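You operate a simulated robot arm through the tools that you are given. There is no shell and no other tool. Be economical: measure what you need, move in short steps, check, and stop when the job is done.

The job below is to be done with a simulated robot arm. You get a single attempt, and the scene is never put back.

Task
Fold, tape and label the small carton as the packing card says.
Fine: both flaps are down, the beige strip is pressed along the seam and the named label sits in the holder.

Only the result counts: the job must be done as asked and must still hold three seconds after the hand-in. Knocking over, shifting, dropping, spilling or breaking anything else fails it. Flat cloth is picked up by pressing the open fingertips on it (5 to 10 N) and closing them slowly along it; thin cloth reads only 2 to 8 mm in the jaws.

Robot
A 6-joint arm with a two-finger gripper, fixed in place. Base frame: the origin is at the foot of the arm, x ahead of it, y to its left, z up; the work surface is at about z = 720. Readings come in mm, degrees, newtons and seconds.
It reaches about 1298 mm from its shoulder. Its first joint turns from -149.0 to 149.0 degrees. Payload 1.57 kg.
Tool frame: the origin (TCP) lies between the finger pads and is the grasp point; the fingertips stand 21 mm ahead of it; z points along the fingers, y is the line along which they close. The gripper opens to 70 mm. The gripper's body begins 50 mm behind the TCP.
Orientation is told as [roll, pitch, yaw] about the base's x, y, z axes, in that order, counted from this pose: with the fingers straight down and closing along the base's y, the tool's x points along the base's -x, its y along +y and its z along -z.

Tools
- The arm moves only by the tool step_arm. Its argument "deltas" is a list of rows, each an object (a shift or turn left out is 0, a gripper value left out holds the last) with "xyz": the shift along the tool's x, y, z in mm, a list of three; "delta_rot": the turn, a rotation vector about the tool's x, y, z in degrees, a list of three; "claw": the gripper command, from -1 (shut) to 1 (fully open), values between in proportion. In form: [{"xyz": [dx, dy, dz], "delta_rot": [wx, wy, wz], "claw": claw}, ...]. A call has 1 to 10 rows; each row is the pose to reach, as a shift and turn from the pose commanded when the call began, along the tool's axes at that moment. Rows are played at 5 a second. More than 50 mm and 8.6 degrees between two rows, or a gripper value outside its range, and nothing of the call is played. Where a pose cannot be reached the arm comes as near as it can. A force on the tool above 40 N (or 10 N above the force at the start of the call, whichever is more), or a blocked arm, ends the call early, and 0.2 s more pass. The fingers move at their own pace and stop on an object; they squeeze with about 25 N. The grip force told is the motor's: it shows also when the fingers shut on nothing. Time passes only in rows, and 0.2 s behind the last, so rows that repeat a pose let the fingers close. It gives the time, the measured TCP pose, the force on the tool (base axes), the opening and the grip force at its end, in the units of the frame above (readings bear some noise), with the torque about the TCP (base axes, N m) and any sound that the robot's microphone picked up.
- Cameras (640 x 400 px; columns grow to the right, rows downward): "scene" is fixed at [49.6, 649.2, 1393.4]; the picture's right is [-0.59, -0.81, 0.00], its down [-0.29, 0.21, -0.94] and it looks along [0.76, -0.55, -0.35] (base axes); focal length 317 px, centre (320, 200). "wrist" rides on the gripper at [79, 4, -81] in the tool frame; the picture's right is [-0.05, 1.00, 0.00], its down [-0.67, -0.04, -0.75] and it looks along [-0.74, -0.04, 0.67] (tool axes); focal length 256 px, centre (320, 200). There is no depth. A picture from a camera that has moved, and an enlarged one, comes with that camera's place and axes in the base frame and with its lens.
- snapshot(camera): a new picture of that camera. No time passes.
- move_column(by): slides the trunk up (or, below 0, down) by that many mm; the arm rides with it, the base frame stays. It gives what a move gives, with no picture.
- zoom(camera, box): a new picture of the part [left, top, right, bottom] of that camera's present view, enlarged. No time passes.
- hand_in(): hands the job in; it is judged then, once.

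Go step by step. Nothing tells you positions but the pictures and the camera data: compare them with the known pose of the tool, close in by small moves and look again before you grip or let go. The budget is 120 turns and 68 pictures, counting those below and the enlarged ones. Unless the task says otherwise, let go and move clear before handing in, and close with one line.

The tools are called after "Emit:" as name(argument=value, ...) on one line, values as JSON. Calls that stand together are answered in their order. step_arm: Moves the arm, as the interface text tells. Its arguments: {"type":"object","properties":{"deltas":{"type":"array","items":{"type":"object","properties":{"xyz":{"type":"array","items":{"type":"number"}},"delta_rot":{"type":"array","items":{"type":"number"}},"claw":{"type":"number"}}}}},"required":["deltas"]} The other tools are called the same way: move_column (by) slides the trunk up or down; snapshot (camera) takes a picture; zoom (camera, box) takes an enlarged picture of a part of a camera's view; hand_in () hands the job in.

At the start:

```text
t: 0.0
tool_pos: [645.7, -421.3, 1153.4]
tool_rot: [0.0, 0.0, 0.0]
wrist_force: [0.3, -0.5, -0.2]
torque: [-0.02, -0.02, 0.01]
finger_gap: 69.9
grasp_force: 0.1
trunk travel left (down, up): [-834.0, 136.0]
```

scene: 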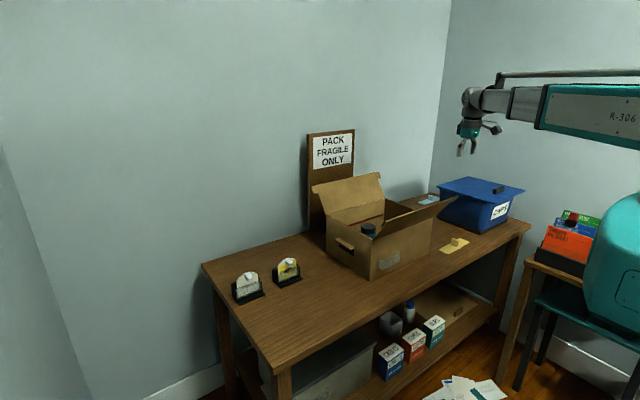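
wrist: 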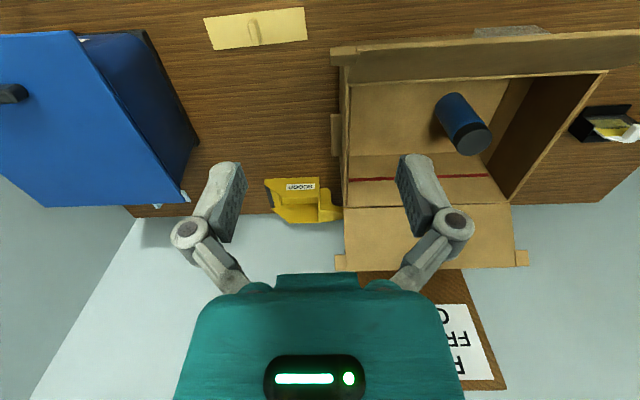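

I see a carton with open flaps, a blue bin, a beige strip on the table, label stands and a sign. I'll zoom in to read the card and find the details.

Emit:
zoom(camera="scene", box=[300, 120, 460, 220])

Emit:
zoom(camera="scene", box=[310, 180, 530, 290])

Emit:
zoom(camera="scene", box=[210, 240, 330, 315])

Emit:
zoom(camera="wrist", box=[180, 0, 640, 290])

```text
4.00 times, centred on (380, 170) of scene
camera zoom: at [49.6, 649.2, 1393.4], right [-0.59, -0.81, 0.0], down [-0.29, 0.21, -0.94], along [0.76, -0.55, -0.35], focal length 1267 px, centre (80, 320)
```

zoom: 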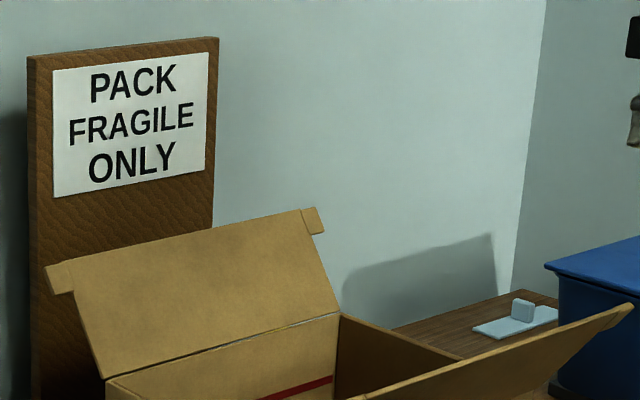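

```text
2.91 times, centred on (420, 235) of scene
camera zoom: at [49.6, 649.2, 1393.4], right [-0.59, -0.81, 0.0], down [-0.29, 0.21, -0.94], along [0.76, -0.55, -0.35], focal length 922 px, centre (29, 98)
```

zoom: 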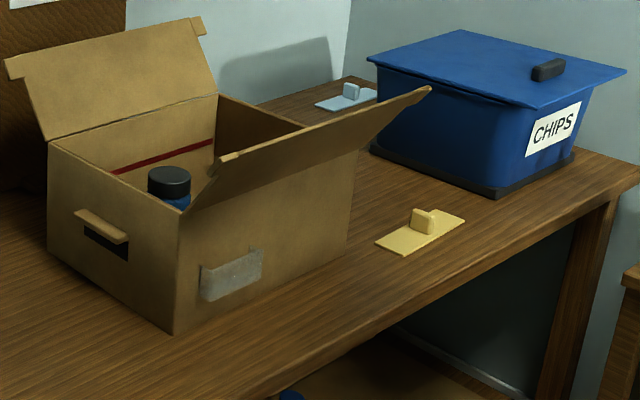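

```text
5.33 times, centred on (270, 278) of scene
camera zoom: at [49.6, 649.2, 1393.4], right [-0.59, -0.81, 0.0], down [-0.29, 0.21, -0.94], along [0.76, -0.55, -0.35], focal length 1690 px, centre (587, -213)
```

zoom: 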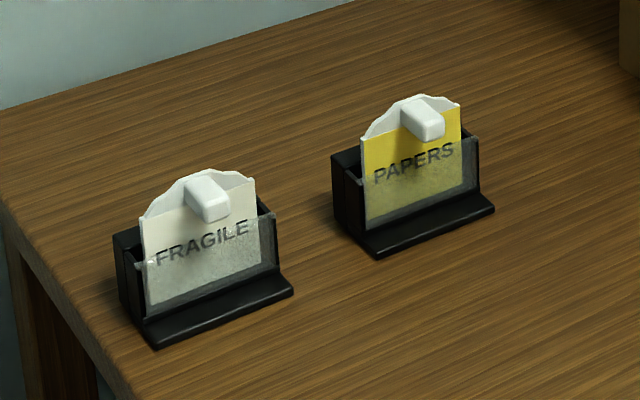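

```text
1.38 times, centred on (410, 145) of wrist
camera zoom: at [566.3, -417.0, 1233.7], right [0.05, 1.0, 0.0], down [0.67, -0.04, 0.75], along [0.74, -0.04, -0.67], focal length 353 px, centre (196, 276)
```

zoom: 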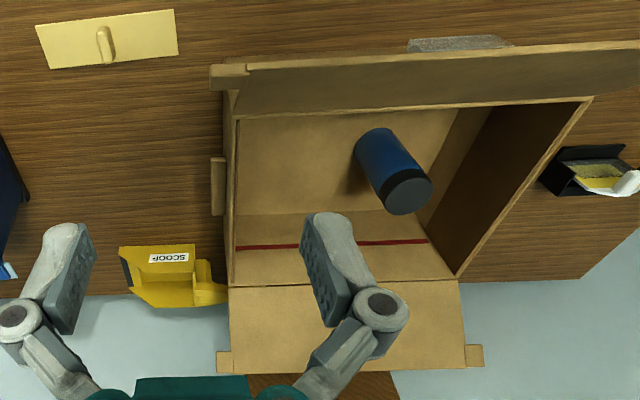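

The packing card names FRAGILE. By my estimate the carton spans x 730–988, y −424 to −62, with its rim at z≈890 and both flaps leaning outward. I'll shut the gripper and bring it down outside the near flap.

Emit:
step_arm(deltas=[{"xyz": [10, 45, 0], "claw": -1}, {"xyz": [20, 90, 0]}, {"xyz": [31, 135, 0]}, {"xyz": [31, 178, 0]}, {"xyz": [31, 178, 45]}, {"xyz": [31, 178, 90]}, {"xyz": [31, 178, 135]}, {"xyz": [31, 178, 180]}, {"xyz": [31, 178, 180]}])

Emit:
snapshot(camera="scene")

Emit:
snapshot(camera="wrist")

```text
t: 2.0
tool_pos: [616.5, -244.8, 1152.3]
tool_rot: [0.0, -0.1, 0.0]
wrist_force: [-0.1, -0.1, -0.3]
torque: [-0.01, 0.02, 0.01]
finger_gap: 0.2
grasp_force: 25.1
out of reach, approached as far as the arm can: row 5, 6, 7, 8, 9
trunk travel left (down, up): [-834.0, 136.0]
```

```text
61 pictures are left
```

scene: 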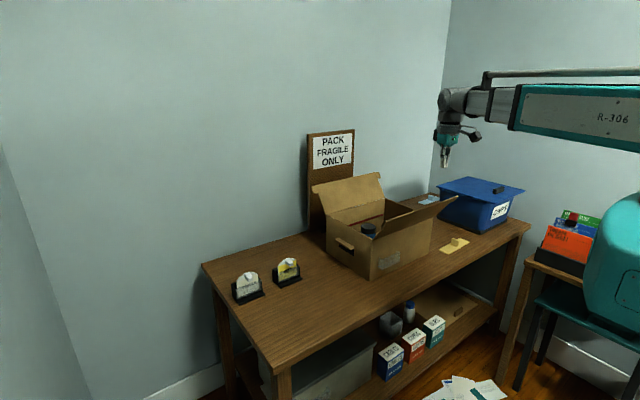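

```text
60 pictures are left
camera wrist: at [537.0, -241.6, 1233.7], right [0.05, 1.0, 0.0], down [0.67, -0.04, 0.75], along [0.74, -0.04, -0.67], focal length 256 px, centre (320, 200)
```

wrist: 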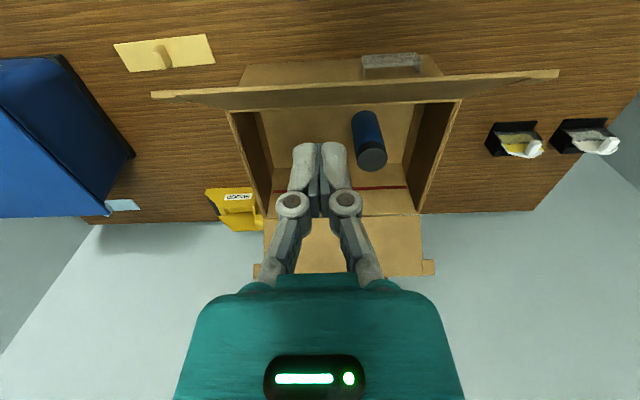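

The arm can't go lower at this height, so I'll lower the trunk by 180 mm. The path straight down is clear.

Emit:
move_column(by=-180)

Emit:
snapshot(camera="scene")

Emit:
snapshot(camera="wrist")

```text
t: 4.0
tool_pos: [616.7, -244.9, 971.8]
tool_rot: [0.1, 0.1, 0.0]
wrist_force: [-0.1, -1.1, -0.1]
torque: [0.02, -0.01, 0.03]
finger_gap: 0.1
grasp_force: 25.3
trunk travel left (down, up): [-654.0, 316.0]
```

```text
59 pictures are left
```

scene: 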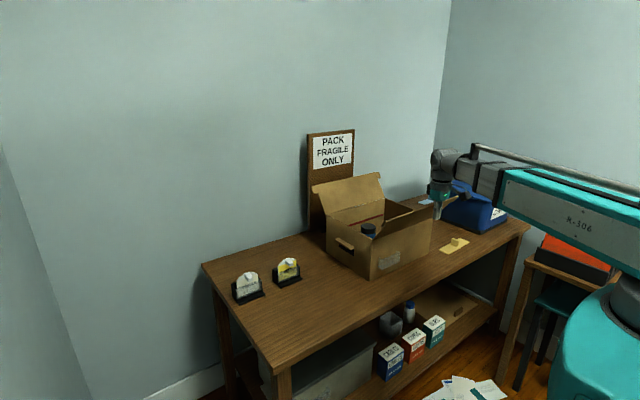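

```text
58 pictures are left
camera wrist: at [537.0, -241.6, 1053.7], right [0.05, 1.0, 0.0], down [0.67, -0.04, 0.75], along [0.74, -0.04, -0.67], focal length 256 px, centre (320, 200)
```

wrist: 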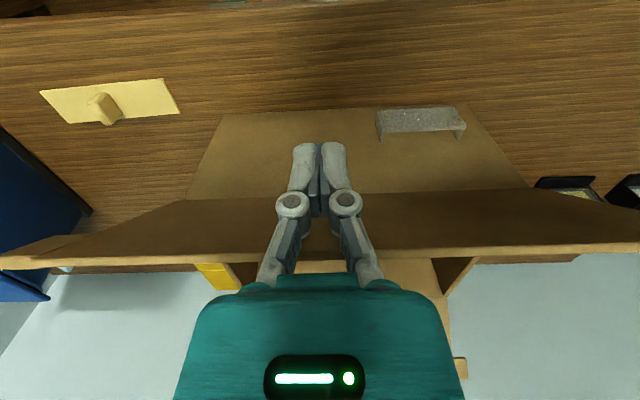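

The closed fingers now stand just outside the near flap. I'll push it toward +x.

Emit:
step_arm(deltas=[{"xyz": [-15, 0, 0]}, {"xyz": [-30, 0, 0]}, {"xyz": [-42, 0, 0]}, {"xyz": [-54, 0, 0]}, {"xyz": [-66, 0, 0]}, {"xyz": [-78, 0, 0]}, {"xyz": [-90, 0, 0]}, {"xyz": [-102, 0, 0]}, {"xyz": [-114, 0, 0]}])

Emit:
zoom(camera="scene", box=[300, 130, 500, 290])

```text
t: 4.8
tool_pos: [647.4, -245.0, 976.3]
tool_rot: [-0.1, 0.3, -0.1]
wrist_force: [-17.9, -0.6, 29.9]
torque: [0.04, -0.73, 0.1]
finger_gap: 6.2
grasp_force: 24.7
trunk travel left (down, up): [-654.0, 316.0]
stopped in row 3: the force on the tool passed its limit at 47 N (the readings are from after the stop); the commanded pose is now the measured one
```

```text
2.50 times, centred on (400, 210) of scene
camera zoom: at [49.6, 649.2, 1393.4], right [-0.59, -0.81, 0.0], down [-0.29, 0.21, -0.94], along [0.76, -0.55, -0.35], focal length 792 px, centre (120, 175)
```

zoom: 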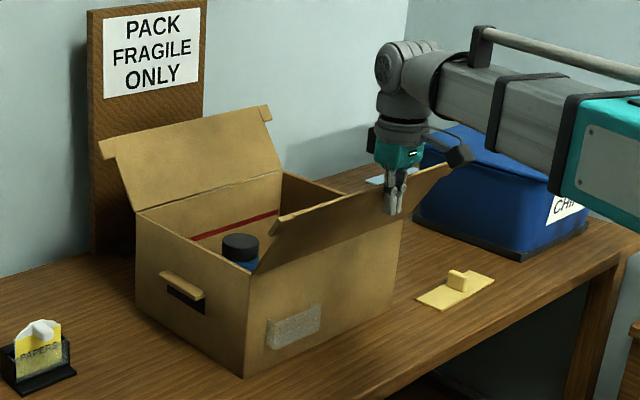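

The flap's edge wedged against a knuckle. I'll back off and tilt the fingers parallel to the flap's outer face.

Emit:
step_arm(deltas=[{"xyz": [25, 0, 0]}, {"xyz": [50, 0, 0]}, {"xyz": [50, 0, 0], "delta_rot": [0, -8, 0]}, {"xyz": [50, 0, 0], "delta_rot": [0, -16, 0]}, {"xyz": [50, 0, 0], "delta_rot": [0, -24, 0]}, {"xyz": [50, 0, 0], "delta_rot": [0, -32, 0]}, {"xyz": [50, 0, 0], "delta_rot": [0, -38, 0]}, {"xyz": [50, 0, 0], "delta_rot": [0, -38, 0]}])

Emit:
zoom(camera="scene", box=[340, 130, 540, 290])

Emit:
snapshot(camera="wrist")

```text
t: 6.6
tool_pos: [602.7, -245.8, 1012.4]
tool_rot: [-0.1, -37.9, -0.1]
wrist_force: [-0.7, -0.8, -0.1]
torque: [0.01, -0.01, 0.01]
finger_gap: 0.0
grasp_force: 24.9
out of reach, approached as far as the arm can: row 4, 5, 6, 7, 8
trunk travel left (down, up): [-654.0, 316.0]
```

```text
2.50 times, centred on (440, 210) of scene
camera zoom: at [49.6, 649.2, 1393.4], right [-0.59, -0.81, 0.0], down [-0.29, 0.21, -0.94], along [0.76, -0.55, -0.35], focal length 792 px, centre (20, 175)
```

zoom: 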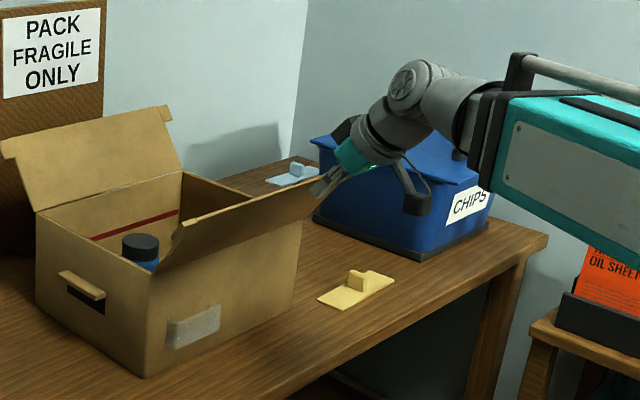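

```text
55 pictures are left
camera wrist: at [490.6, -241.8, 1027.2], right [0.04, 1.0, 0.03], down [0.07, -0.03, 1.0], along [1.0, -0.04, -0.07], focal length 256 px, centre (320, 200)
```

wrist: 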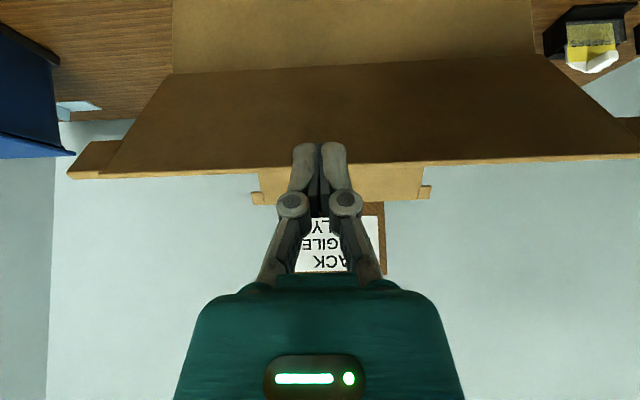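

The trunk has to come down a little to put the fingers beside the flap, since the arm is at its reach limit.

Emit:
move_column(by=-70)

Emit:
step_arm(deltas=[{"xyz": [0, 0, 0]}, {"xyz": [-10, 0, 0]}, {"xyz": [-20, 0, 0]}, {"xyz": [-28, 0, 0]}, {"xyz": [-36, 0, 0]}, {"xyz": [-44, 0, 0]}])

Emit:
zoom(camera="scene", box=[340, 130, 540, 290])

```text
t: 7.7
tool_pos: [603.0, -244.9, 941.9]
tool_rot: [-0.1, -37.7, -0.1]
wrist_force: [0.6, 0.2, 0.2]
torque: [-0.01, 0.03, 0.0]
finger_gap: 0.0
grasp_force: 25.2
trunk travel left (down, up): [-584.0, 386.0]
```

```text
t: 9.1
tool_pos: [637.4, -246.6, 941.6]
tool_rot: [-0.1, -37.7, 0.0]
wrist_force: [-0.2, -0.5, 0.0]
torque: [-0.04, 0.03, 0.01]
finger_gap: 0.2
grasp_force: 25.2
out of reach, approached as far as the arm can: row 2, 3, 4, 5, 6
trunk travel left (down, up): [-584.0, 386.0]
```

```text
2.50 times, centred on (440, 210) of scene
camera zoom: at [49.6, 649.2, 1393.4], right [-0.59, -0.81, 0.0], down [-0.29, 0.21, -0.94], along [0.76, -0.55, -0.35], focal length 792 px, centre (20, 175)
```

zoom: 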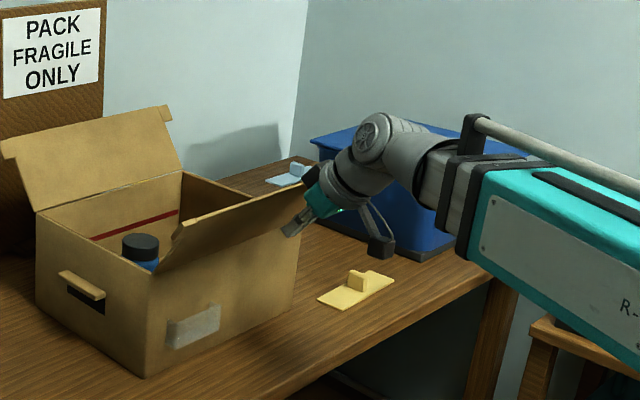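

The fingers are now parallel to the outside of the near flap. I'll advance horizontally in +x until they touch it.

Emit:
step_arm(deltas=[{"xyz": [-12, 0, 9.4]}, {"xyz": [-24, 0, 18.8]}, {"xyz": [-34, 0, 26.6]}, {"xyz": [-43, 0, 33.6]}, {"xyz": [-52, 0, 40.6]}, {"xyz": [-60, 0, 46.9]}, {"xyz": [-68, 0, 53.1]}])

Emit:
zoom(camera="scene", box=[340, 130, 540, 290])

```text
t: 10.7
tool_pos: [721.6, -245.8, 941.5]
tool_rot: [-0.1, -37.8, 0.0]
wrist_force: [-4.2, -0.9, 5.3]
torque: [0.19, -0.12, 0.11]
finger_gap: 0.0
grasp_force: 24.8
trunk travel left (down, up): [-584.0, 386.0]
```

```text
2.50 times, centred on (440, 210) of scene
camera zoom: at [49.6, 649.2, 1393.4], right [-0.59, -0.81, 0.0], down [-0.29, 0.21, -0.94], along [0.76, -0.55, -0.35], focal length 792 px, centre (20, 175)
```

zoom: 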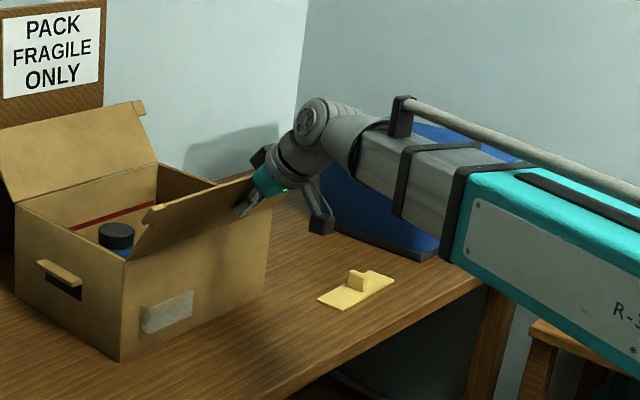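

The carton slid about 50 mm in +x because I pushed too near the hinge. I'll back off, move up along the flap and push close to its free edge, where the force needed is small.

Emit:
step_arm(deltas=[{"xyz": [12, 0, 0]}, {"xyz": [15, 0, -20]}, {"xyz": [15, 0, -40]}, {"xyz": [15, 0, -60]}, {"xyz": [15, 0, -60]}])

Emit:
zoom(camera="scene", box=[340, 130, 500, 230])

Emit:
snapshot(camera="wrist")

```text
t: 11.9
tool_pos: [672.8, -244.7, 942.7]
tool_rot: [-0.1, -37.8, 0.1]
wrist_force: [0.1, -1.0, -0.3]
torque: [0.01, -0.02, 0.0]
finger_gap: 0.0
grasp_force: 25.1
out of reach, approached as far as the arm can: row 1, 2, 3, 4, 5
trunk travel left (down, up): [-584.0, 386.0]
```

```text
4.00 times, centred on (420, 180) of scene
camera zoom: at [49.6, 649.2, 1393.4], right [-0.59, -0.81, 0.0], down [-0.29, 0.21, -0.94], along [0.76, -0.55, -0.35], focal length 1267 px, centre (-80, 280)
```

zoom: 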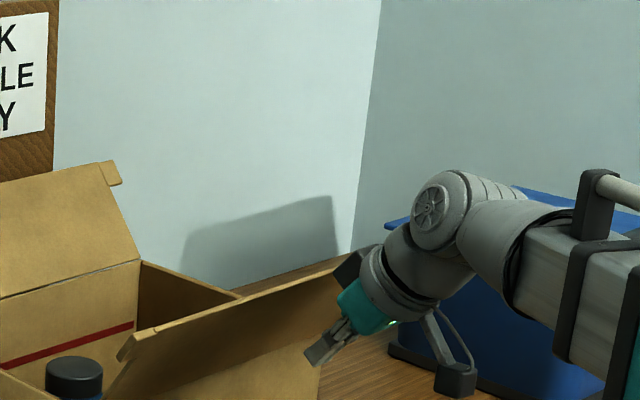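

```text
51 pictures are left
camera wrist: at [560.6, -241.4, 957.1], right [0.04, 1.0, 0.03], down [0.07, -0.03, 1.0], along [1.0, -0.04, -0.07], focal length 256 px, centre (320, 200)
```

wrist: 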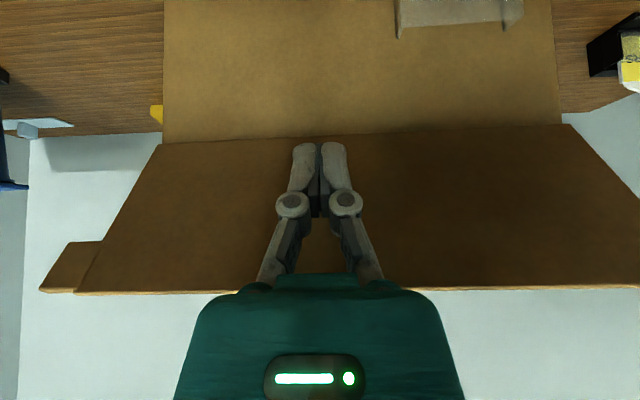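

Height seems to be set by the trunk and the wrist tilt alone, as the arm itself only moves horizontally. I'll raise the trunk 48 mm so the tips bear near the flap's free edge, then push in +x.

Emit:
move_column(by=48)

Emit:
step_arm(deltas=[{"xyz": [-8, 0, 6.2]}, {"xyz": [-16, 0, 12.4]}, {"xyz": [-24, 0, 18.7]}, {"xyz": [-32, 0, 24.9]}, {"xyz": [-38, 0, 29.6]}, {"xyz": [-44, 0, 34.3]}])

Emit:
zoom(camera="scene", box=[340, 130, 540, 290])

```text
t: 12.8
tool_pos: [673.9, -245.1, 989.8]
tool_rot: [-0.1, -37.9, 0.1]
wrist_force: [0.9, -0.8, -0.2]
torque: [-0.04, -0.02, 0.04]
finger_gap: 0.0
grasp_force: 24.7
trunk travel left (down, up): [-632.0, 338.0]
```

```text
t: 14.2
tool_pos: [730.8, -245.0, 989.5]
tool_rot: [-0.1, -37.8, -0.1]
wrist_force: [-0.3, -0.2, 0.2]
torque: [0.03, 0.0, -0.02]
finger_gap: 0.0
grasp_force: 25.3
trunk travel left (down, up): [-632.0, 338.0]
```

```text
2.50 times, centred on (440, 210) of scene
camera zoom: at [49.6, 649.2, 1393.4], right [-0.59, -0.81, 0.0], down [-0.29, 0.21, -0.94], along [0.76, -0.55, -0.35], focal length 792 px, centre (20, 175)
```

zoom: 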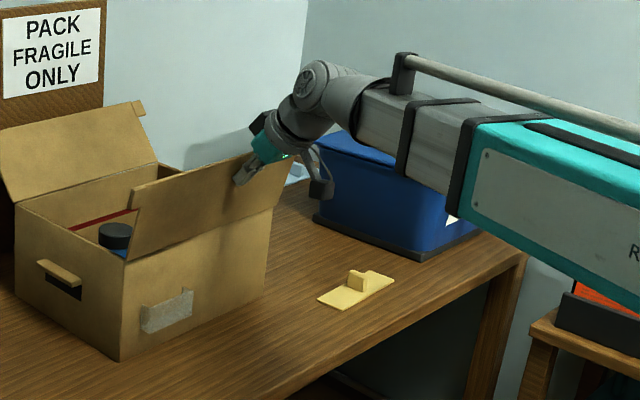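

The flap is rotating with almost no force and the carton stays put. I'll keep pushing.

Emit:
step_arm(deltas=[{"xyz": [-9, 0, 7]}, {"xyz": [-18, 0, 14]}, {"xyz": [-27, 0, 21]}, {"xyz": [-36, 0, 28]}, {"xyz": [-45, 0, 35]}, {"xyz": [-54, 0, 42]}, {"xyz": [-63, 0, 49.1]}, {"xyz": [-72, 0, 56.1]}])

Emit:
zoom(camera="scene", box=[340, 130, 540, 290])

```text
t: 16.0
tool_pos: [821.0, -245.4, 990.2]
tool_rot: [-0.1, -37.7, 0.0]
wrist_force: [0.6, -0.9, 0.9]
torque: [-0.01, -0.01, -0.01]
finger_gap: 0.2
grasp_force: 25.3
trunk travel left (down, up): [-632.0, 338.0]
```

```text
2.50 times, centred on (440, 210) of scene
camera zoom: at [49.6, 649.2, 1393.4], right [-0.59, -0.81, 0.0], down [-0.29, 0.21, -0.94], along [0.76, -0.55, -0.35], focal length 792 px, centre (20, 175)
```

zoom: 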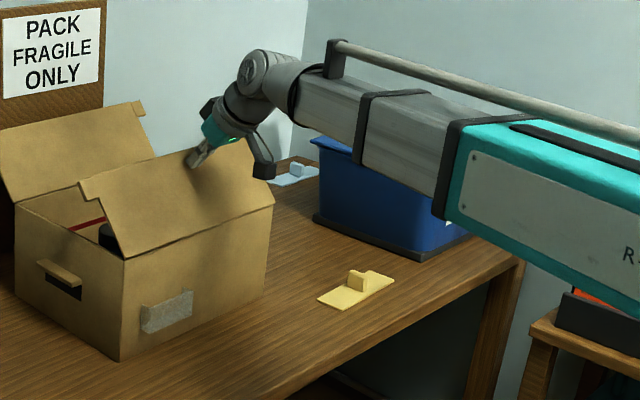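

The flap is past vertical. I'll reduce the tilt, which also lowers the tips, while moving on in +x and then down.

Emit:
step_arm(deltas=[{"xyz": [-10, 0, 7.8]}, {"xyz": [-20, 0, 15.6]}, {"xyz": [-25, 0, 19.5], "delta_rot": [0, 8, 0]}, {"xyz": [-25, 0, 19.5], "delta_rot": [0, 16, 0]}, {"xyz": [-25, 0, 19.5], "delta_rot": [0, 24, 0]}, {"xyz": [-25, 0, 19.5], "delta_rot": [0, 24, 0]}])

Emit:
move_column(by=-25)

Emit:
zoom(camera="scene", box=[340, 130, 540, 290])

```text
t: 17.4
tool_pos: [852.4, -244.6, 955.5]
tool_rot: [-0.2, -13.7, -0.1]
wrist_force: [0.7, -0.1, -0.3]
torque: [-0.02, 0.02, -0.01]
finger_gap: 0.0
grasp_force: 24.8
out of reach, approached as far as the arm can: row 3, 4, 5, 6
trunk travel left (down, up): [-632.0, 338.0]
```

```text
t: 18.1
tool_pos: [851.0, -245.0, 932.6]
tool_rot: [-0.1, -13.8, -0.1]
wrist_force: [-0.6, 0.6, -0.4]
torque: [0.01, 0.01, -0.01]
finger_gap: 0.0
grasp_force: 24.6
trunk travel left (down, up): [-607.0, 363.0]
```

```text
2.50 times, centred on (440, 210) of scene
camera zoom: at [49.6, 649.2, 1393.4], right [-0.59, -0.81, 0.0], down [-0.29, 0.21, -0.94], along [0.76, -0.55, -0.35], focal length 792 px, centre (20, 175)
```

zoom: 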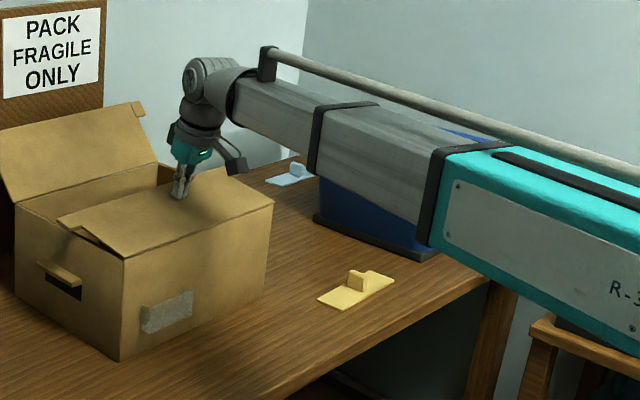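

The near flap is nearly closed. I'll lower it the rest of the way in small steps.

Emit:
move_column(by=-14)

Emit:
move_column(by=-6)

Emit:
zoom(camera="scene", box=[310, 180, 438, 260])

```text
t: 18.7
tool_pos: [851.6, -246.0, 916.7]
tool_rot: [-0.1, -13.9, -0.1]
wrist_force: [-0.6, 0.1, -0.7]
torque: [-0.04, 0.03, 0.01]
finger_gap: 0.2
grasp_force: 24.8
trunk travel left (down, up): [-593.0, 377.0]
```

```text
t: 19.2
tool_pos: [852.2, -245.7, 915.6]
tool_rot: [-0.2, -14.2, -0.1]
wrist_force: [-2.4, 0.4, 30.7]
torque: [0.04, 0.09, 0.02]
finger_gap: 6.3
grasp_force: 25.3
trunk travel left (down, up): [-588.0, 382.0]
stopped: the force on the tool passed its limit at 44 N (the readings are from after the stop); the commanded pose is now the measured one
```

```text
5.00 times, centred on (374, 220) of scene
camera zoom: at [49.6, 649.2, 1393.4], right [-0.59, -0.81, 0.0], down [-0.29, 0.21, -0.94], along [0.76, -0.55, -0.35], focal length 1584 px, centre (50, 100)
```

zoom: 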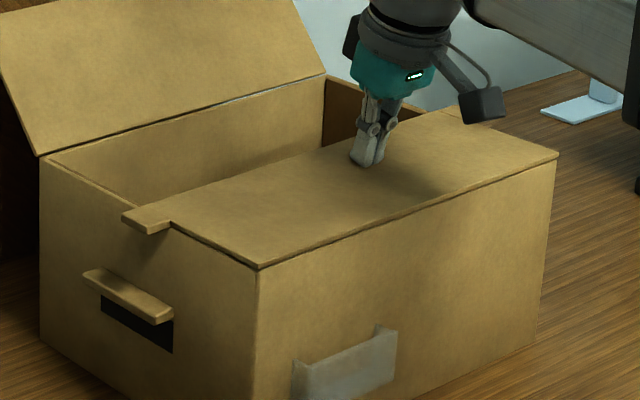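

The near flap lies flat on the rim, with its top at z≈895. I'll lift off, straighten the tool and look at the far flap and the space behind it.

Emit:
move_column(by=230)

Emit:
step_arm(deltas=[{"delta_rot": [0, 8, 0]}, {"delta_rot": [0, 14, 0]}, {"delta_rot": [0, 14, 0]}])

Emit:
snapshot(camera="wrist")

Emit:
snapshot(camera="scene")

```text
t: 21.6
tool_pos: [854.3, -246.7, 1143.3]
tool_rot: [-0.2, -14.1, -0.1]
wrist_force: [1.1, 0.2, -0.2]
torque: [-0.03, -0.02, -0.02]
finger_gap: 0.0
grasp_force: 25.0
trunk travel left (down, up): [-818.0, 152.0]
```

```text
t: 22.4
tool_pos: [854.7, -245.7, 1137.3]
tool_rot: [-0.2, 0.0, -0.1]
wrist_force: [-1.0, 0.9, -1.0]
torque: [0.01, -0.01, 0.02]
finger_gap: 0.0
grasp_force: 25.1
out of reach, approached as far as the arm can: row 1, 2, 3
trunk travel left (down, up): [-818.0, 152.0]
```

```text
46 pictures are left
camera wrist: at [774.4, -242.1, 1217.6], right [0.06, 1.0, 0.0], down [0.67, -0.03, 0.75], along [0.74, -0.04, -0.67], focal length 256 px, centre (320, 200)
```

wrist: 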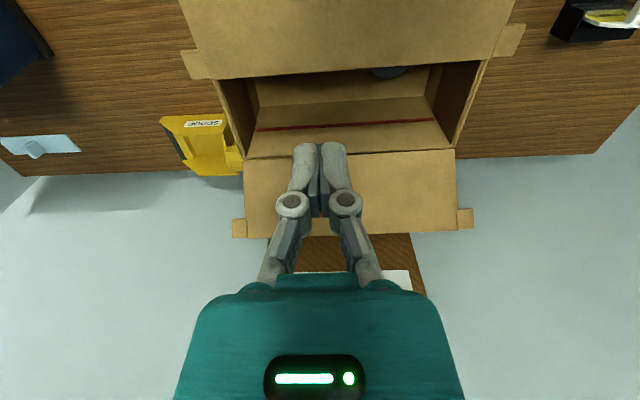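

```text
45 pictures are left
```

scene: 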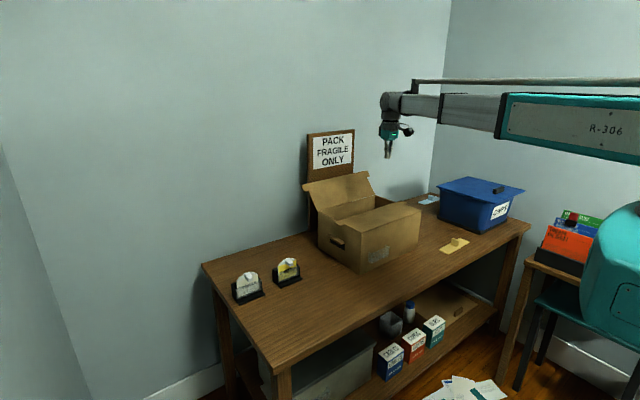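

The far flap is hinged at x≈1028 with its edge near (1110, 985). The sign stands at x≈1168, so space behind the flap is tight. I'll yaw the gripper so it straddles the flap edge near its +y end, beside the sign.

Emit:
step_arm(deltas=[{"xyz": [-20, 22, 0], "delta_rot": [0, 0, 8]}, {"xyz": [-40, 44, 0], "delta_rot": [0, 0, 16]}, {"xyz": [-60, 66, 0], "delta_rot": [0, 0, 24]}, {"xyz": [-80, 88, 0], "delta_rot": [0, 0, 32]}, {"xyz": [-100, 110, 0], "delta_rot": [0, 0, 40]}, {"xyz": [-120, 132, 0], "delta_rot": [0, 0, 48]}, {"xyz": [-140, 154, 0], "delta_rot": [0, 0, 56]}, {"xyz": [-160, 176, 0], "delta_rot": [0, 0, 64]}, {"xyz": [-180, 180, 0], "delta_rot": [0, 0, 72]}, {"xyz": [-200, 180, 0], "delta_rot": [0, 0, 80]}])

```text
t: 24.6
tool_pos: [1055.0, -67.1, 1135.3]
tool_rot: [0.1, -0.1, -80.3]
wrist_force: [0.3, -1.0, -0.3]
torque: [-0.01, -0.01, 0.02]
finger_gap: 0.1
grasp_force: 25.1
trunk travel left (down, up): [-818.0, 152.0]
```

Emit:
step_arm(deltas=[{"delta_rot": [0, 0, 5], "claw": 1}, {"xyz": [-3, 15, 0], "delta_rot": [0, 0, 9.7], "claw": 1}, {"xyz": [-5.5, 30, 0], "delta_rot": [0, 0, 9.7], "claw": 1}, {"xyz": [-7.8, 44.3, 0], "delta_rot": [0, 0, 9.7], "claw": 1}, {"xyz": [-7.8, 44.3, 0], "delta_rot": [0, 0, 9.7], "claw": 1}])

Emit:
snapshot(camera="wrist")

Emit:
zoom(camera="scene", box=[260, 110, 420, 210])

```text
t: 25.8
tool_pos: [1099.3, -66.8, 1137.8]
tool_rot: [0.1, -0.2, -89.8]
wrist_force: [0.4, -0.7, 0.2]
torque: [0.02, 0.01, 0.01]
finger_gap: 70.0
grasp_force: 0.1
trunk travel left (down, up): [-818.0, 152.0]
```

```text
44 pictures are left
camera wrist: at [1102.5, 10.8, 1217.3], right [1.0, -0.05, 0.0], down [-0.03, -0.66, 0.75], along [-0.04, -0.75, -0.67], focal length 256 px, centre (320, 200)
```

wrist: 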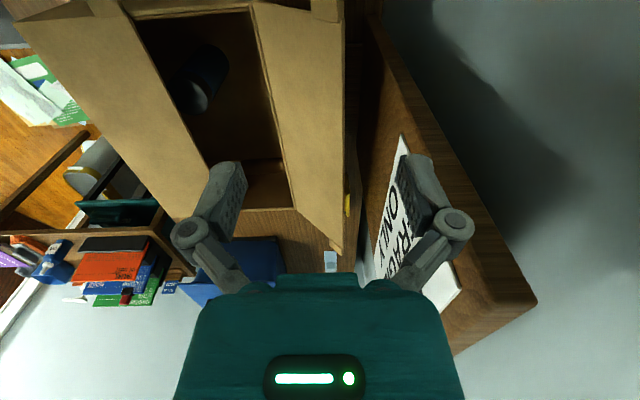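

```text
4.00 times, centred on (340, 160) of scene
camera zoom: at [49.6, 649.2, 1393.4], right [-0.59, -0.81, 0.0], down [-0.29, 0.21, -0.94], along [0.76, -0.55, -0.35], focal length 1267 px, centre (240, 360)
```

zoom: 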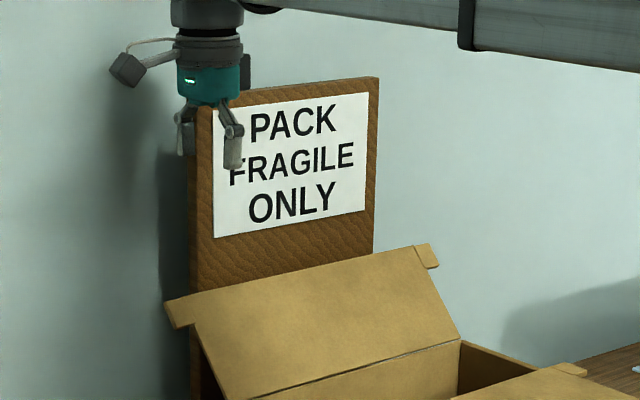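

The flap edge measures x≈1113 and the sign is further back than I thought, at x≈1200 or more. I'll lower the open fingers to straddle the flap edge.

Emit:
move_column(by=-152)

Emit:
zoom(camera="scene", box=[260, 150, 420, 250])

```text
t: 27.6
tool_pos: [1099.8, -69.2, 984.8]
tool_rot: [0.2, -0.2, -89.8]
wrist_force: [-0.4, 0.5, -0.4]
torque: [-0.02, 0.01, -0.06]
finger_gap: 69.9
grasp_force: 0.2
trunk travel left (down, up): [-666.0, 304.0]
```

```text
4.00 times, centred on (340, 200) of scene
camera zoom: at [49.6, 649.2, 1393.4], right [-0.59, -0.81, 0.0], down [-0.29, 0.21, -0.94], along [0.76, -0.55, -0.35], focal length 1267 px, centre (240, 200)
```

zoom: 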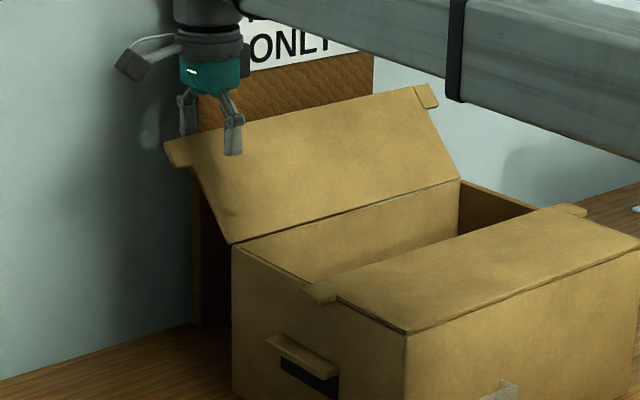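

The jaws straddle the flap. I'll pull toward −x so the outer finger swings the flap over.

Emit:
step_arm(deltas=[{"xyz": [0, -12, 0]}, {"xyz": [0, -24, 0]}, {"xyz": [0, -35, 0]}, {"xyz": [0, -46, 0]}, {"xyz": [0, -57, 0]}, {"xyz": [0, -68, 0]}, {"xyz": [0, -79, 0]}, {"xyz": [0, -90, 0]}, {"xyz": [0, -100, 0]}])

Emit:
zoom(camera="scene", box=[260, 150, 420, 250])

```text
t: 29.6
tool_pos: [997.8, -67.0, 984.1]
tool_rot: [0.0, -0.2, -89.8]
wrist_force: [-0.4, -0.4, 0.1]
torque: [-0.04, -0.05, 0.03]
finger_gap: 70.1
grasp_force: 0.0
trunk travel left (down, up): [-666.0, 304.0]
```

```text
4.00 times, centred on (340, 200) of scene
camera zoom: at [49.6, 649.2, 1393.4], right [-0.59, -0.81, 0.0], down [-0.29, 0.21, -0.94], along [0.76, -0.55, -0.35], focal length 1267 px, centre (240, 200)
```

zoom: 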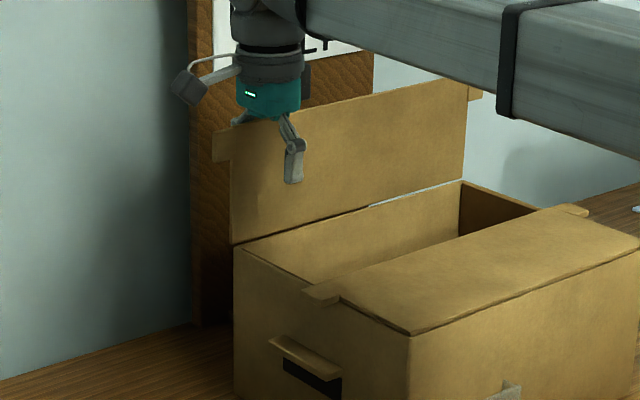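

It's nearly vertical with no force. I'll continue.

Emit:
step_arm(deltas=[{"xyz": [0, -11, 0]}, {"xyz": [0, -22, 0]}, {"xyz": [0, -33, 0]}, {"xyz": [0, -44, 0]}, {"xyz": [0, -55, 0]}, {"xyz": [0, -66, 0]}, {"xyz": [0, -76, 0]}])

Emit:
zoom(camera="scene", box=[280, 150, 440, 250])

```text
t: 31.2
tool_pos: [921.7, -69.2, 984.3]
tool_rot: [0.1, -0.2, -89.8]
wrist_force: [-0.2, -0.8, 0.3]
torque: [-0.04, 0.04, 0.05]
finger_gap: 69.9
grasp_force: 0.0
trunk travel left (down, up): [-666.0, 304.0]
```

```text
4.00 times, centred on (360, 200) of scene
camera zoom: at [49.6, 649.2, 1393.4], right [-0.59, -0.81, 0.0], down [-0.29, 0.21, -0.94], along [0.76, -0.55, -0.35], focal length 1267 px, centre (160, 200)
```

zoom: 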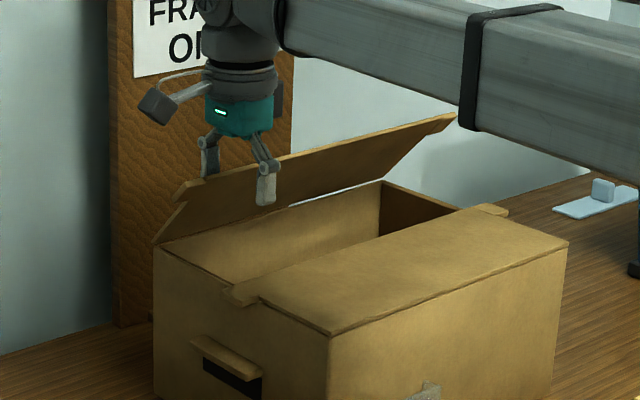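

Now I'll lower the trunk to push the far flap down flat.

Emit:
move_column(by=-60)

Emit:
move_column(by=-8)

Emit:
zoom(camera="scene", box=[280, 170, 440, 270])

```text
t: 32.2
tool_pos: [921.6, -70.7, 925.7]
tool_rot: [0.1, -0.2, -89.8]
wrist_force: [0.4, 0.3, 1.1]
torque: [-0.01, 0.02, -0.01]
finger_gap: 69.9
grasp_force: 0.1
trunk travel left (down, up): [-606.0, 364.0]
```

```text
t: 32.8
tool_pos: [922.6, -69.5, 917.0]
tool_rot: [0.2, -0.3, -89.7]
wrist_force: [-0.5, -0.7, 0.0]
torque: [0.0, 0.02, -0.02]
finger_gap: 70.1
grasp_force: 0.0
trunk travel left (down, up): [-598.0, 372.0]
```

```text
4.00 times, centred on (360, 220) of scene
camera zoom: at [49.6, 649.2, 1393.4], right [-0.59, -0.81, 0.0], down [-0.29, 0.21, -0.94], along [0.76, -0.55, -0.35], focal length 1267 px, centre (160, 120)
```

zoom: 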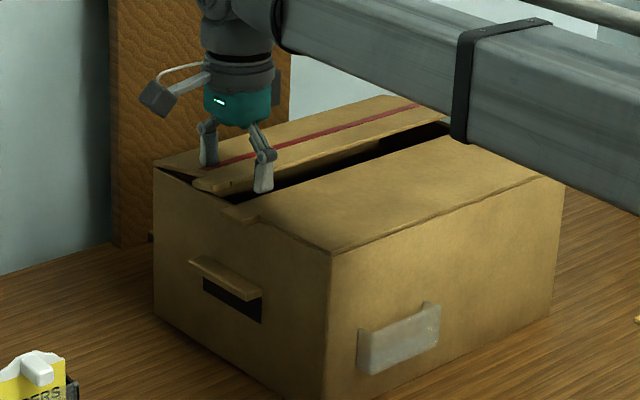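

Emit:
move_column(by=-8)

Emit:
zoom(camera="scene", box=[300, 180, 400, 245])

Emit:
snapshot(camera="wrist")

```text
t: 33.3
tool_pos: [922.2, -70.1, 909.0]
tool_rot: [0.1, -0.2, -89.7]
wrist_force: [0.7, 0.0, 0.7]
torque: [0.03, -0.01, -0.02]
finger_gap: 70.0
grasp_force: 0.1
trunk travel left (down, up): [-590.0, 380.0]
```

```text
6.15 times, centred on (350, 212) of scene
camera zoom: at [49.6, 649.2, 1393.4], right [-0.59, -0.81, 0.0], down [-0.29, 0.21, -0.94], along [0.76, -0.55, -0.35], focal length 1950 px, centre (135, 123)
```

zoom: 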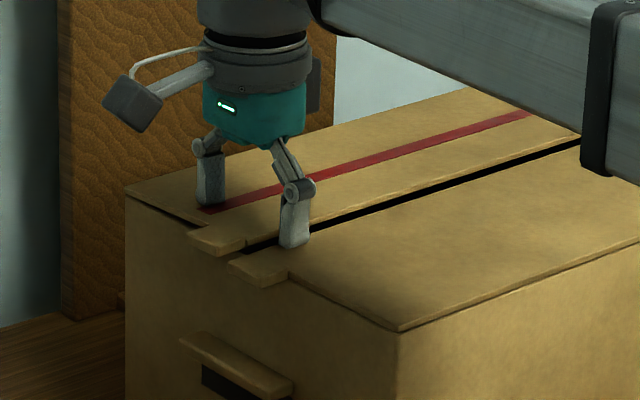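

```text
37 pictures are left
camera wrist: at [925.8, 9.5, 989.3], right [1.0, -0.05, 0.0], down [-0.03, -0.66, 0.75], along [-0.04, -0.75, -0.67], focal length 256 px, centre (320, 200)
```

wrist: 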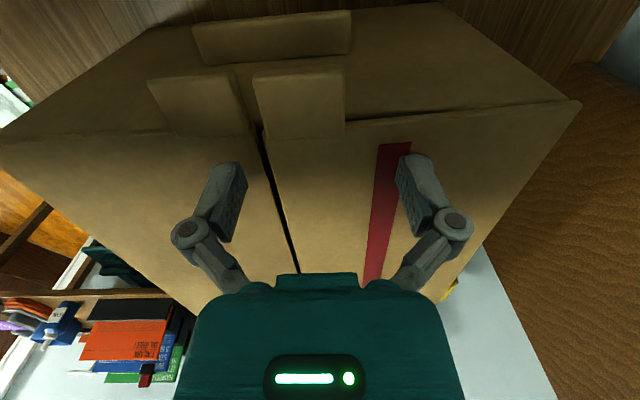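

Emit:
move_column(by=-8)

Emit:
zoom(camera="scene", box=[310, 180, 438, 260])

```text
t: 33.9
tool_pos: [921.1, -69.4, 903.2]
tool_rot: [0.4, -0.1, -89.8]
wrist_force: [7.5, 0.0, 29.5]
torque: [0.03, -0.45, 0.0]
finger_gap: 70.2
grasp_force: 0.1
trunk travel left (down, up): [-582.0, 388.0]
```

```text
5.00 times, centred on (374, 220) of scene
camera zoom: at [49.6, 649.2, 1393.4], right [-0.59, -0.81, 0.0], down [-0.29, 0.21, -0.94], along [0.76, -0.55, -0.35], focal length 1584 px, centre (50, 100)
```

zoom: 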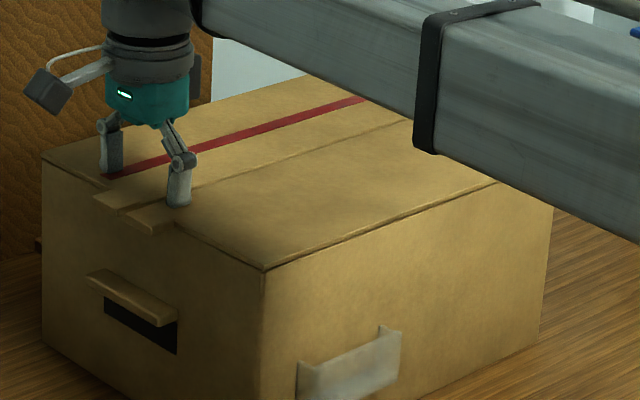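

Both flaps are flat and meeting, with the top at z≈882. I'll lift off, yaw back and travel to the beige strip near (693, −536).

Emit:
move_column(by=150)

Emit:
step_arm(deltas=[{"xyz": [-30, -20, 0], "delta_rot": [0, 0, -8]}, {"xyz": [-60, -40, 0], "delta_rot": [0, 0, -16]}, {"xyz": [-90, -60, 0], "delta_rot": [0, 0, -24]}, {"xyz": [-120, -80, 0], "delta_rot": [0, 0, -32]}, {"xyz": [-150, -100, 0], "delta_rot": [0, 0, -40]}, {"xyz": [-180, -120, 0], "delta_rot": [0, 0, -48]}, {"xyz": [-210, -140, 0], "delta_rot": [0, 0, -56]}, {"xyz": [-240, -160, 0], "delta_rot": [0, 0, -64]}, {"xyz": [-270, -180, 0], "delta_rot": [0, 0, -72]}, {"xyz": [-300, -200, 0], "delta_rot": [0, 0, -80]}])

```text
t: 35.7
tool_pos: [923.6, -70.3, 1050.1]
tool_rot: [0.0, -0.2, -89.9]
wrist_force: [0.0, 0.4, -1.2]
torque: [0.03, 0.0, 0.02]
finger_gap: 69.9
grasp_force: 0.0
trunk travel left (down, up): [-732.0, 238.0]
```

```text
t: 37.9
tool_pos: [724.4, -370.4, 1051.0]
tool_rot: [-0.2, -0.1, -9.7]
wrist_force: [-0.2, 1.1, 1.0]
torque: [0.02, -0.01, -0.01]
finger_gap: 70.2
grasp_force: 0.1
trunk travel left (down, up): [-732.0, 238.0]
```

Emit:
step_arm(deltas=[{"xyz": [1, -42, 0], "delta_rot": [0, 0, -5]}, {"xyz": [1.5, -84, 0], "delta_rot": [0, 0, -9.7]}, {"xyz": [2, -126, 0], "delta_rot": [0, 0, -9.7]}, {"xyz": [2.7, -168.9, 0], "delta_rot": [0, 0, -9.7]}, {"xyz": [2.7, -168.9, 0], "delta_rot": [0, 0, -9.7]}])

Emit:
move_column(by=-100)

Emit:
snapshot(camera="wrist")

Emit:
snapshot(camera="scene")

```text
t: 39.1
tool_pos: [693.7, -536.6, 1051.3]
tool_rot: [-0.1, -0.1, -0.2]
wrist_force: [-0.2, -0.3, -0.6]
torque: [0.02, 0.01, -0.01]
finger_gap: 69.9
grasp_force: 0.2
trunk travel left (down, up): [-732.0, 238.0]
```

```text
t: 40.4
tool_pos: [694.6, -536.3, 951.5]
tool_rot: [-0.2, -0.1, -0.1]
wrist_force: [-0.4, 0.8, -0.2]
torque: [0.02, 0.0, 0.02]
finger_gap: 70.1
grasp_force: 0.0
trunk travel left (down, up): [-632.0, 338.0]
```

```text
35 pictures are left
camera wrist: at [613.5, -532.3, 1031.5], right [0.06, 1.0, 0.0], down [0.66, -0.03, 0.75], along [0.75, -0.04, -0.67], focal length 256 px, centre (320, 200)
```

wrist: 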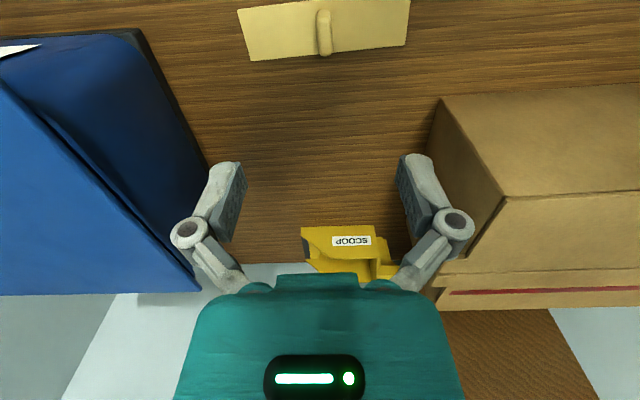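

```text
34 pictures are left
```

scene: 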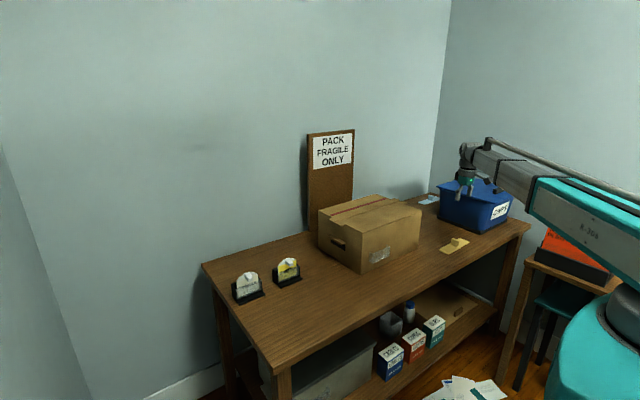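

The strip's base spans x 674–718 and y −617 to −443, and its grip ridge is at about (695, −533). I'll lower in two stages.

Emit:
move_column(by=-150)

Emit:
snapshot(camera="wrist")

Emit:
zoom(camera="scene", box=[410, 190, 510, 260])

```text
t: 42.1
tool_pos: [694.0, -535.6, 801.0]
tool_rot: [-0.2, -0.1, -0.1]
wrist_force: [-0.1, -0.4, -0.3]
torque: [-0.02, 0.0, 0.0]
finger_gap: 69.8
grasp_force: 0.0
trunk travel left (down, up): [-482.0, 488.0]
```

```text
33 pictures are left
camera wrist: at [613.4, -532.4, 881.5], right [0.06, 1.0, 0.0], down [0.66, -0.03, 0.75], along [0.75, -0.04, -0.67], focal length 256 px, centre (320, 200)
```

wrist: 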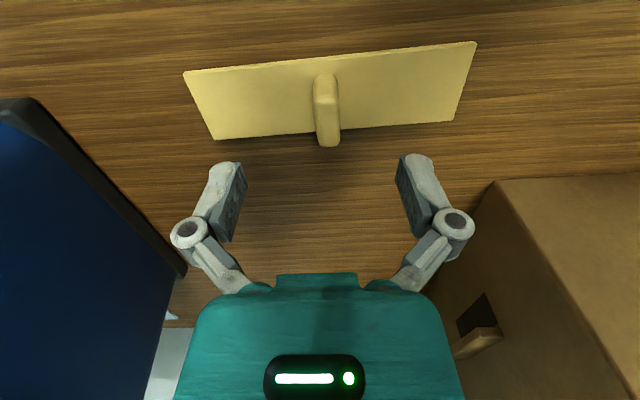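

```text
5.71 times, centred on (460, 225) of scene
camera zoom: at [49.6, 649.2, 1393.4], right [-0.59, -0.81, 0.0], down [-0.29, 0.21, -0.94], along [0.76, -0.55, -0.35], focal length 1811 px, centre (-480, 57)
```

zoom: 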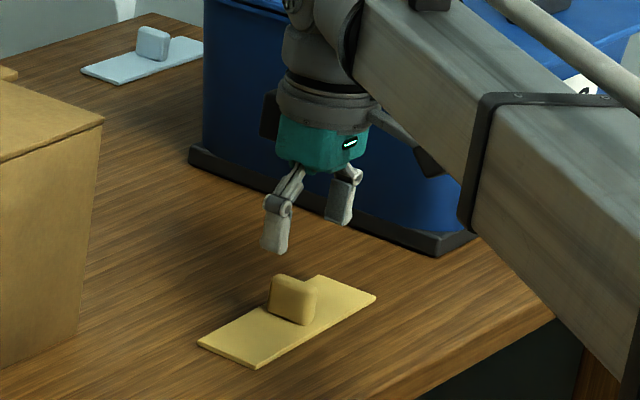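

The ridge is at y≈−532.5, x≈695. I'll nudge y by +3, lower to grip height and close.

Emit:
step_arm(deltas=[{"xyz": [0, 3, 0]}, {"xyz": [0, 3, 0]}])

Emit:
move_column(by=-54)

Emit:
step_arm(deltas=[{"claw": 0.3}, {"claw": -0.3}, {"claw": -1}, {"claw": -1}, {"claw": -1}])

Emit:
snapshot(camera="wrist")

```text
t: 42.7
tool_pos: [693.2, -534.3, 801.8]
tool_rot: [-0.3, -0.1, -0.1]
wrist_force: [0.3, 0.1, -0.5]
torque: [0.02, 0.02, 0.02]
finger_gap: 69.9
grasp_force: 0.1
trunk travel left (down, up): [-482.0, 488.0]
```

```text
t: 43.7
tool_pos: [693.7, -533.0, 747.1]
tool_rot: [-0.1, -0.1, -0.2]
wrist_force: [-0.4, 0.2, -0.6]
torque: [-0.02, 0.0, 0.01]
finger_gap: 70.1
grasp_force: 0.0
trunk travel left (down, up): [-428.0, 542.0]
```

```text
t: 44.9
tool_pos: [694.6, -533.3, 746.8]
tool_rot: [-0.2, -0.1, -0.1]
wrist_force: [-0.4, 0.6, 1.3]
torque: [0.03, -0.03, -0.09]
finger_gap: 12.9
grasp_force: 24.9
trunk travel left (down, up): [-428.0, 542.0]
```

```text
31 pictures are left
camera wrist: at [613.6, -529.7, 827.6], right [0.06, 1.0, 0.0], down [0.66, -0.03, 0.75], along [0.75, -0.04, -0.67], focal length 256 px, centre (320, 200)
```

wrist: 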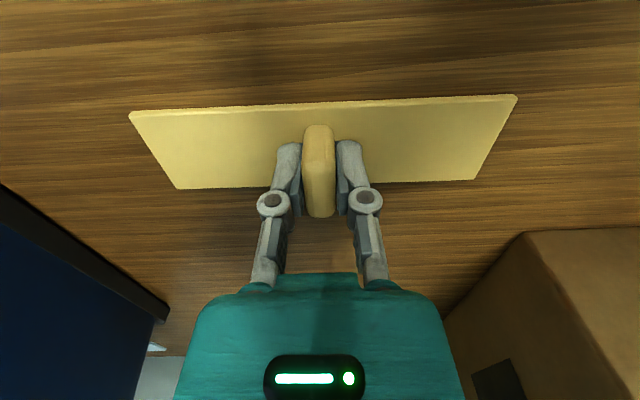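

The ridge is gripped at a 12.9 mm opening. I'll lift well clear and move in front of the carton to sight the seam.

Emit:
move_column(by=293)

Emit:
step_arm(deltas=[{"xyz": [0, 40, 0]}, {"xyz": [0, 80, 0]}, {"xyz": [0, 120, 0]}, {"xyz": [0, 160, 0]}, {"xyz": [0, 200, 0]}, {"xyz": [0, 240, 0]}, {"xyz": [0, 280, 0]}, {"xyz": [0, 316, 0]}, {"xyz": [0, 316, 0]}])

Emit:
snapshot(camera="wrist")

Emit:
zoom(camera="scene", box=[310, 140, 470, 280])

```text
t: 47.8
tool_pos: [693.4, -533.6, 1039.8]
tool_rot: [-0.2, -0.1, -0.1]
wrist_force: [-0.3, 0.7, -0.7]
torque: [0.01, 0.02, 0.01]
finger_gap: 13.0
grasp_force: 25.3
trunk travel left (down, up): [-721.0, 249.0]
```

```text
t: 49.8
tool_pos: [693.0, -215.8, 1039.6]
tool_rot: [-0.2, -0.1, -0.1]
wrist_force: [0.1, 0.5, 0.3]
torque: [0.0, -0.01, 0.0]
finger_gap: 12.8
grasp_force: 24.4
out of reach, approached as far as the arm can: row 7, 8, 9
trunk travel left (down, up): [-721.0, 249.0]
```

```text
30 pictures are left
camera wrist: at [613.4, -212.3, 1120.5], right [0.06, 1.0, 0.0], down [0.66, -0.03, 0.75], along [0.74, -0.04, -0.67], focal length 256 px, centre (320, 200)
```

wrist: 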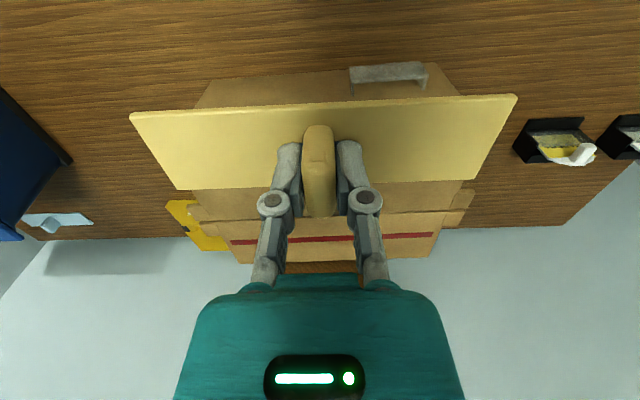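

```text
2.86 times, centred on (390, 210) of scene
camera zoom: at [49.6, 649.2, 1393.4], right [-0.59, -0.81, 0.0], down [-0.29, 0.21, -0.94], along [0.76, -0.55, -0.35], focal length 905 px, centre (120, 171)
```

zoom: 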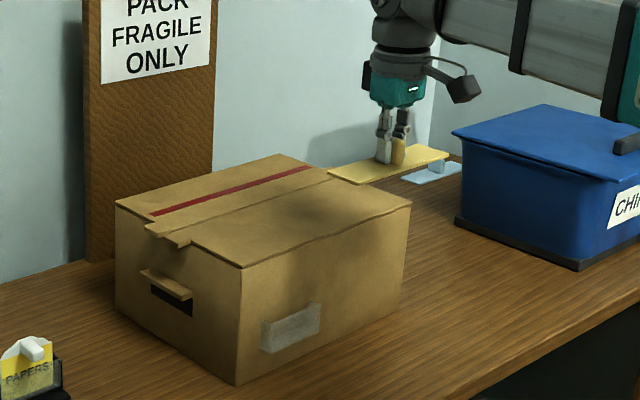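

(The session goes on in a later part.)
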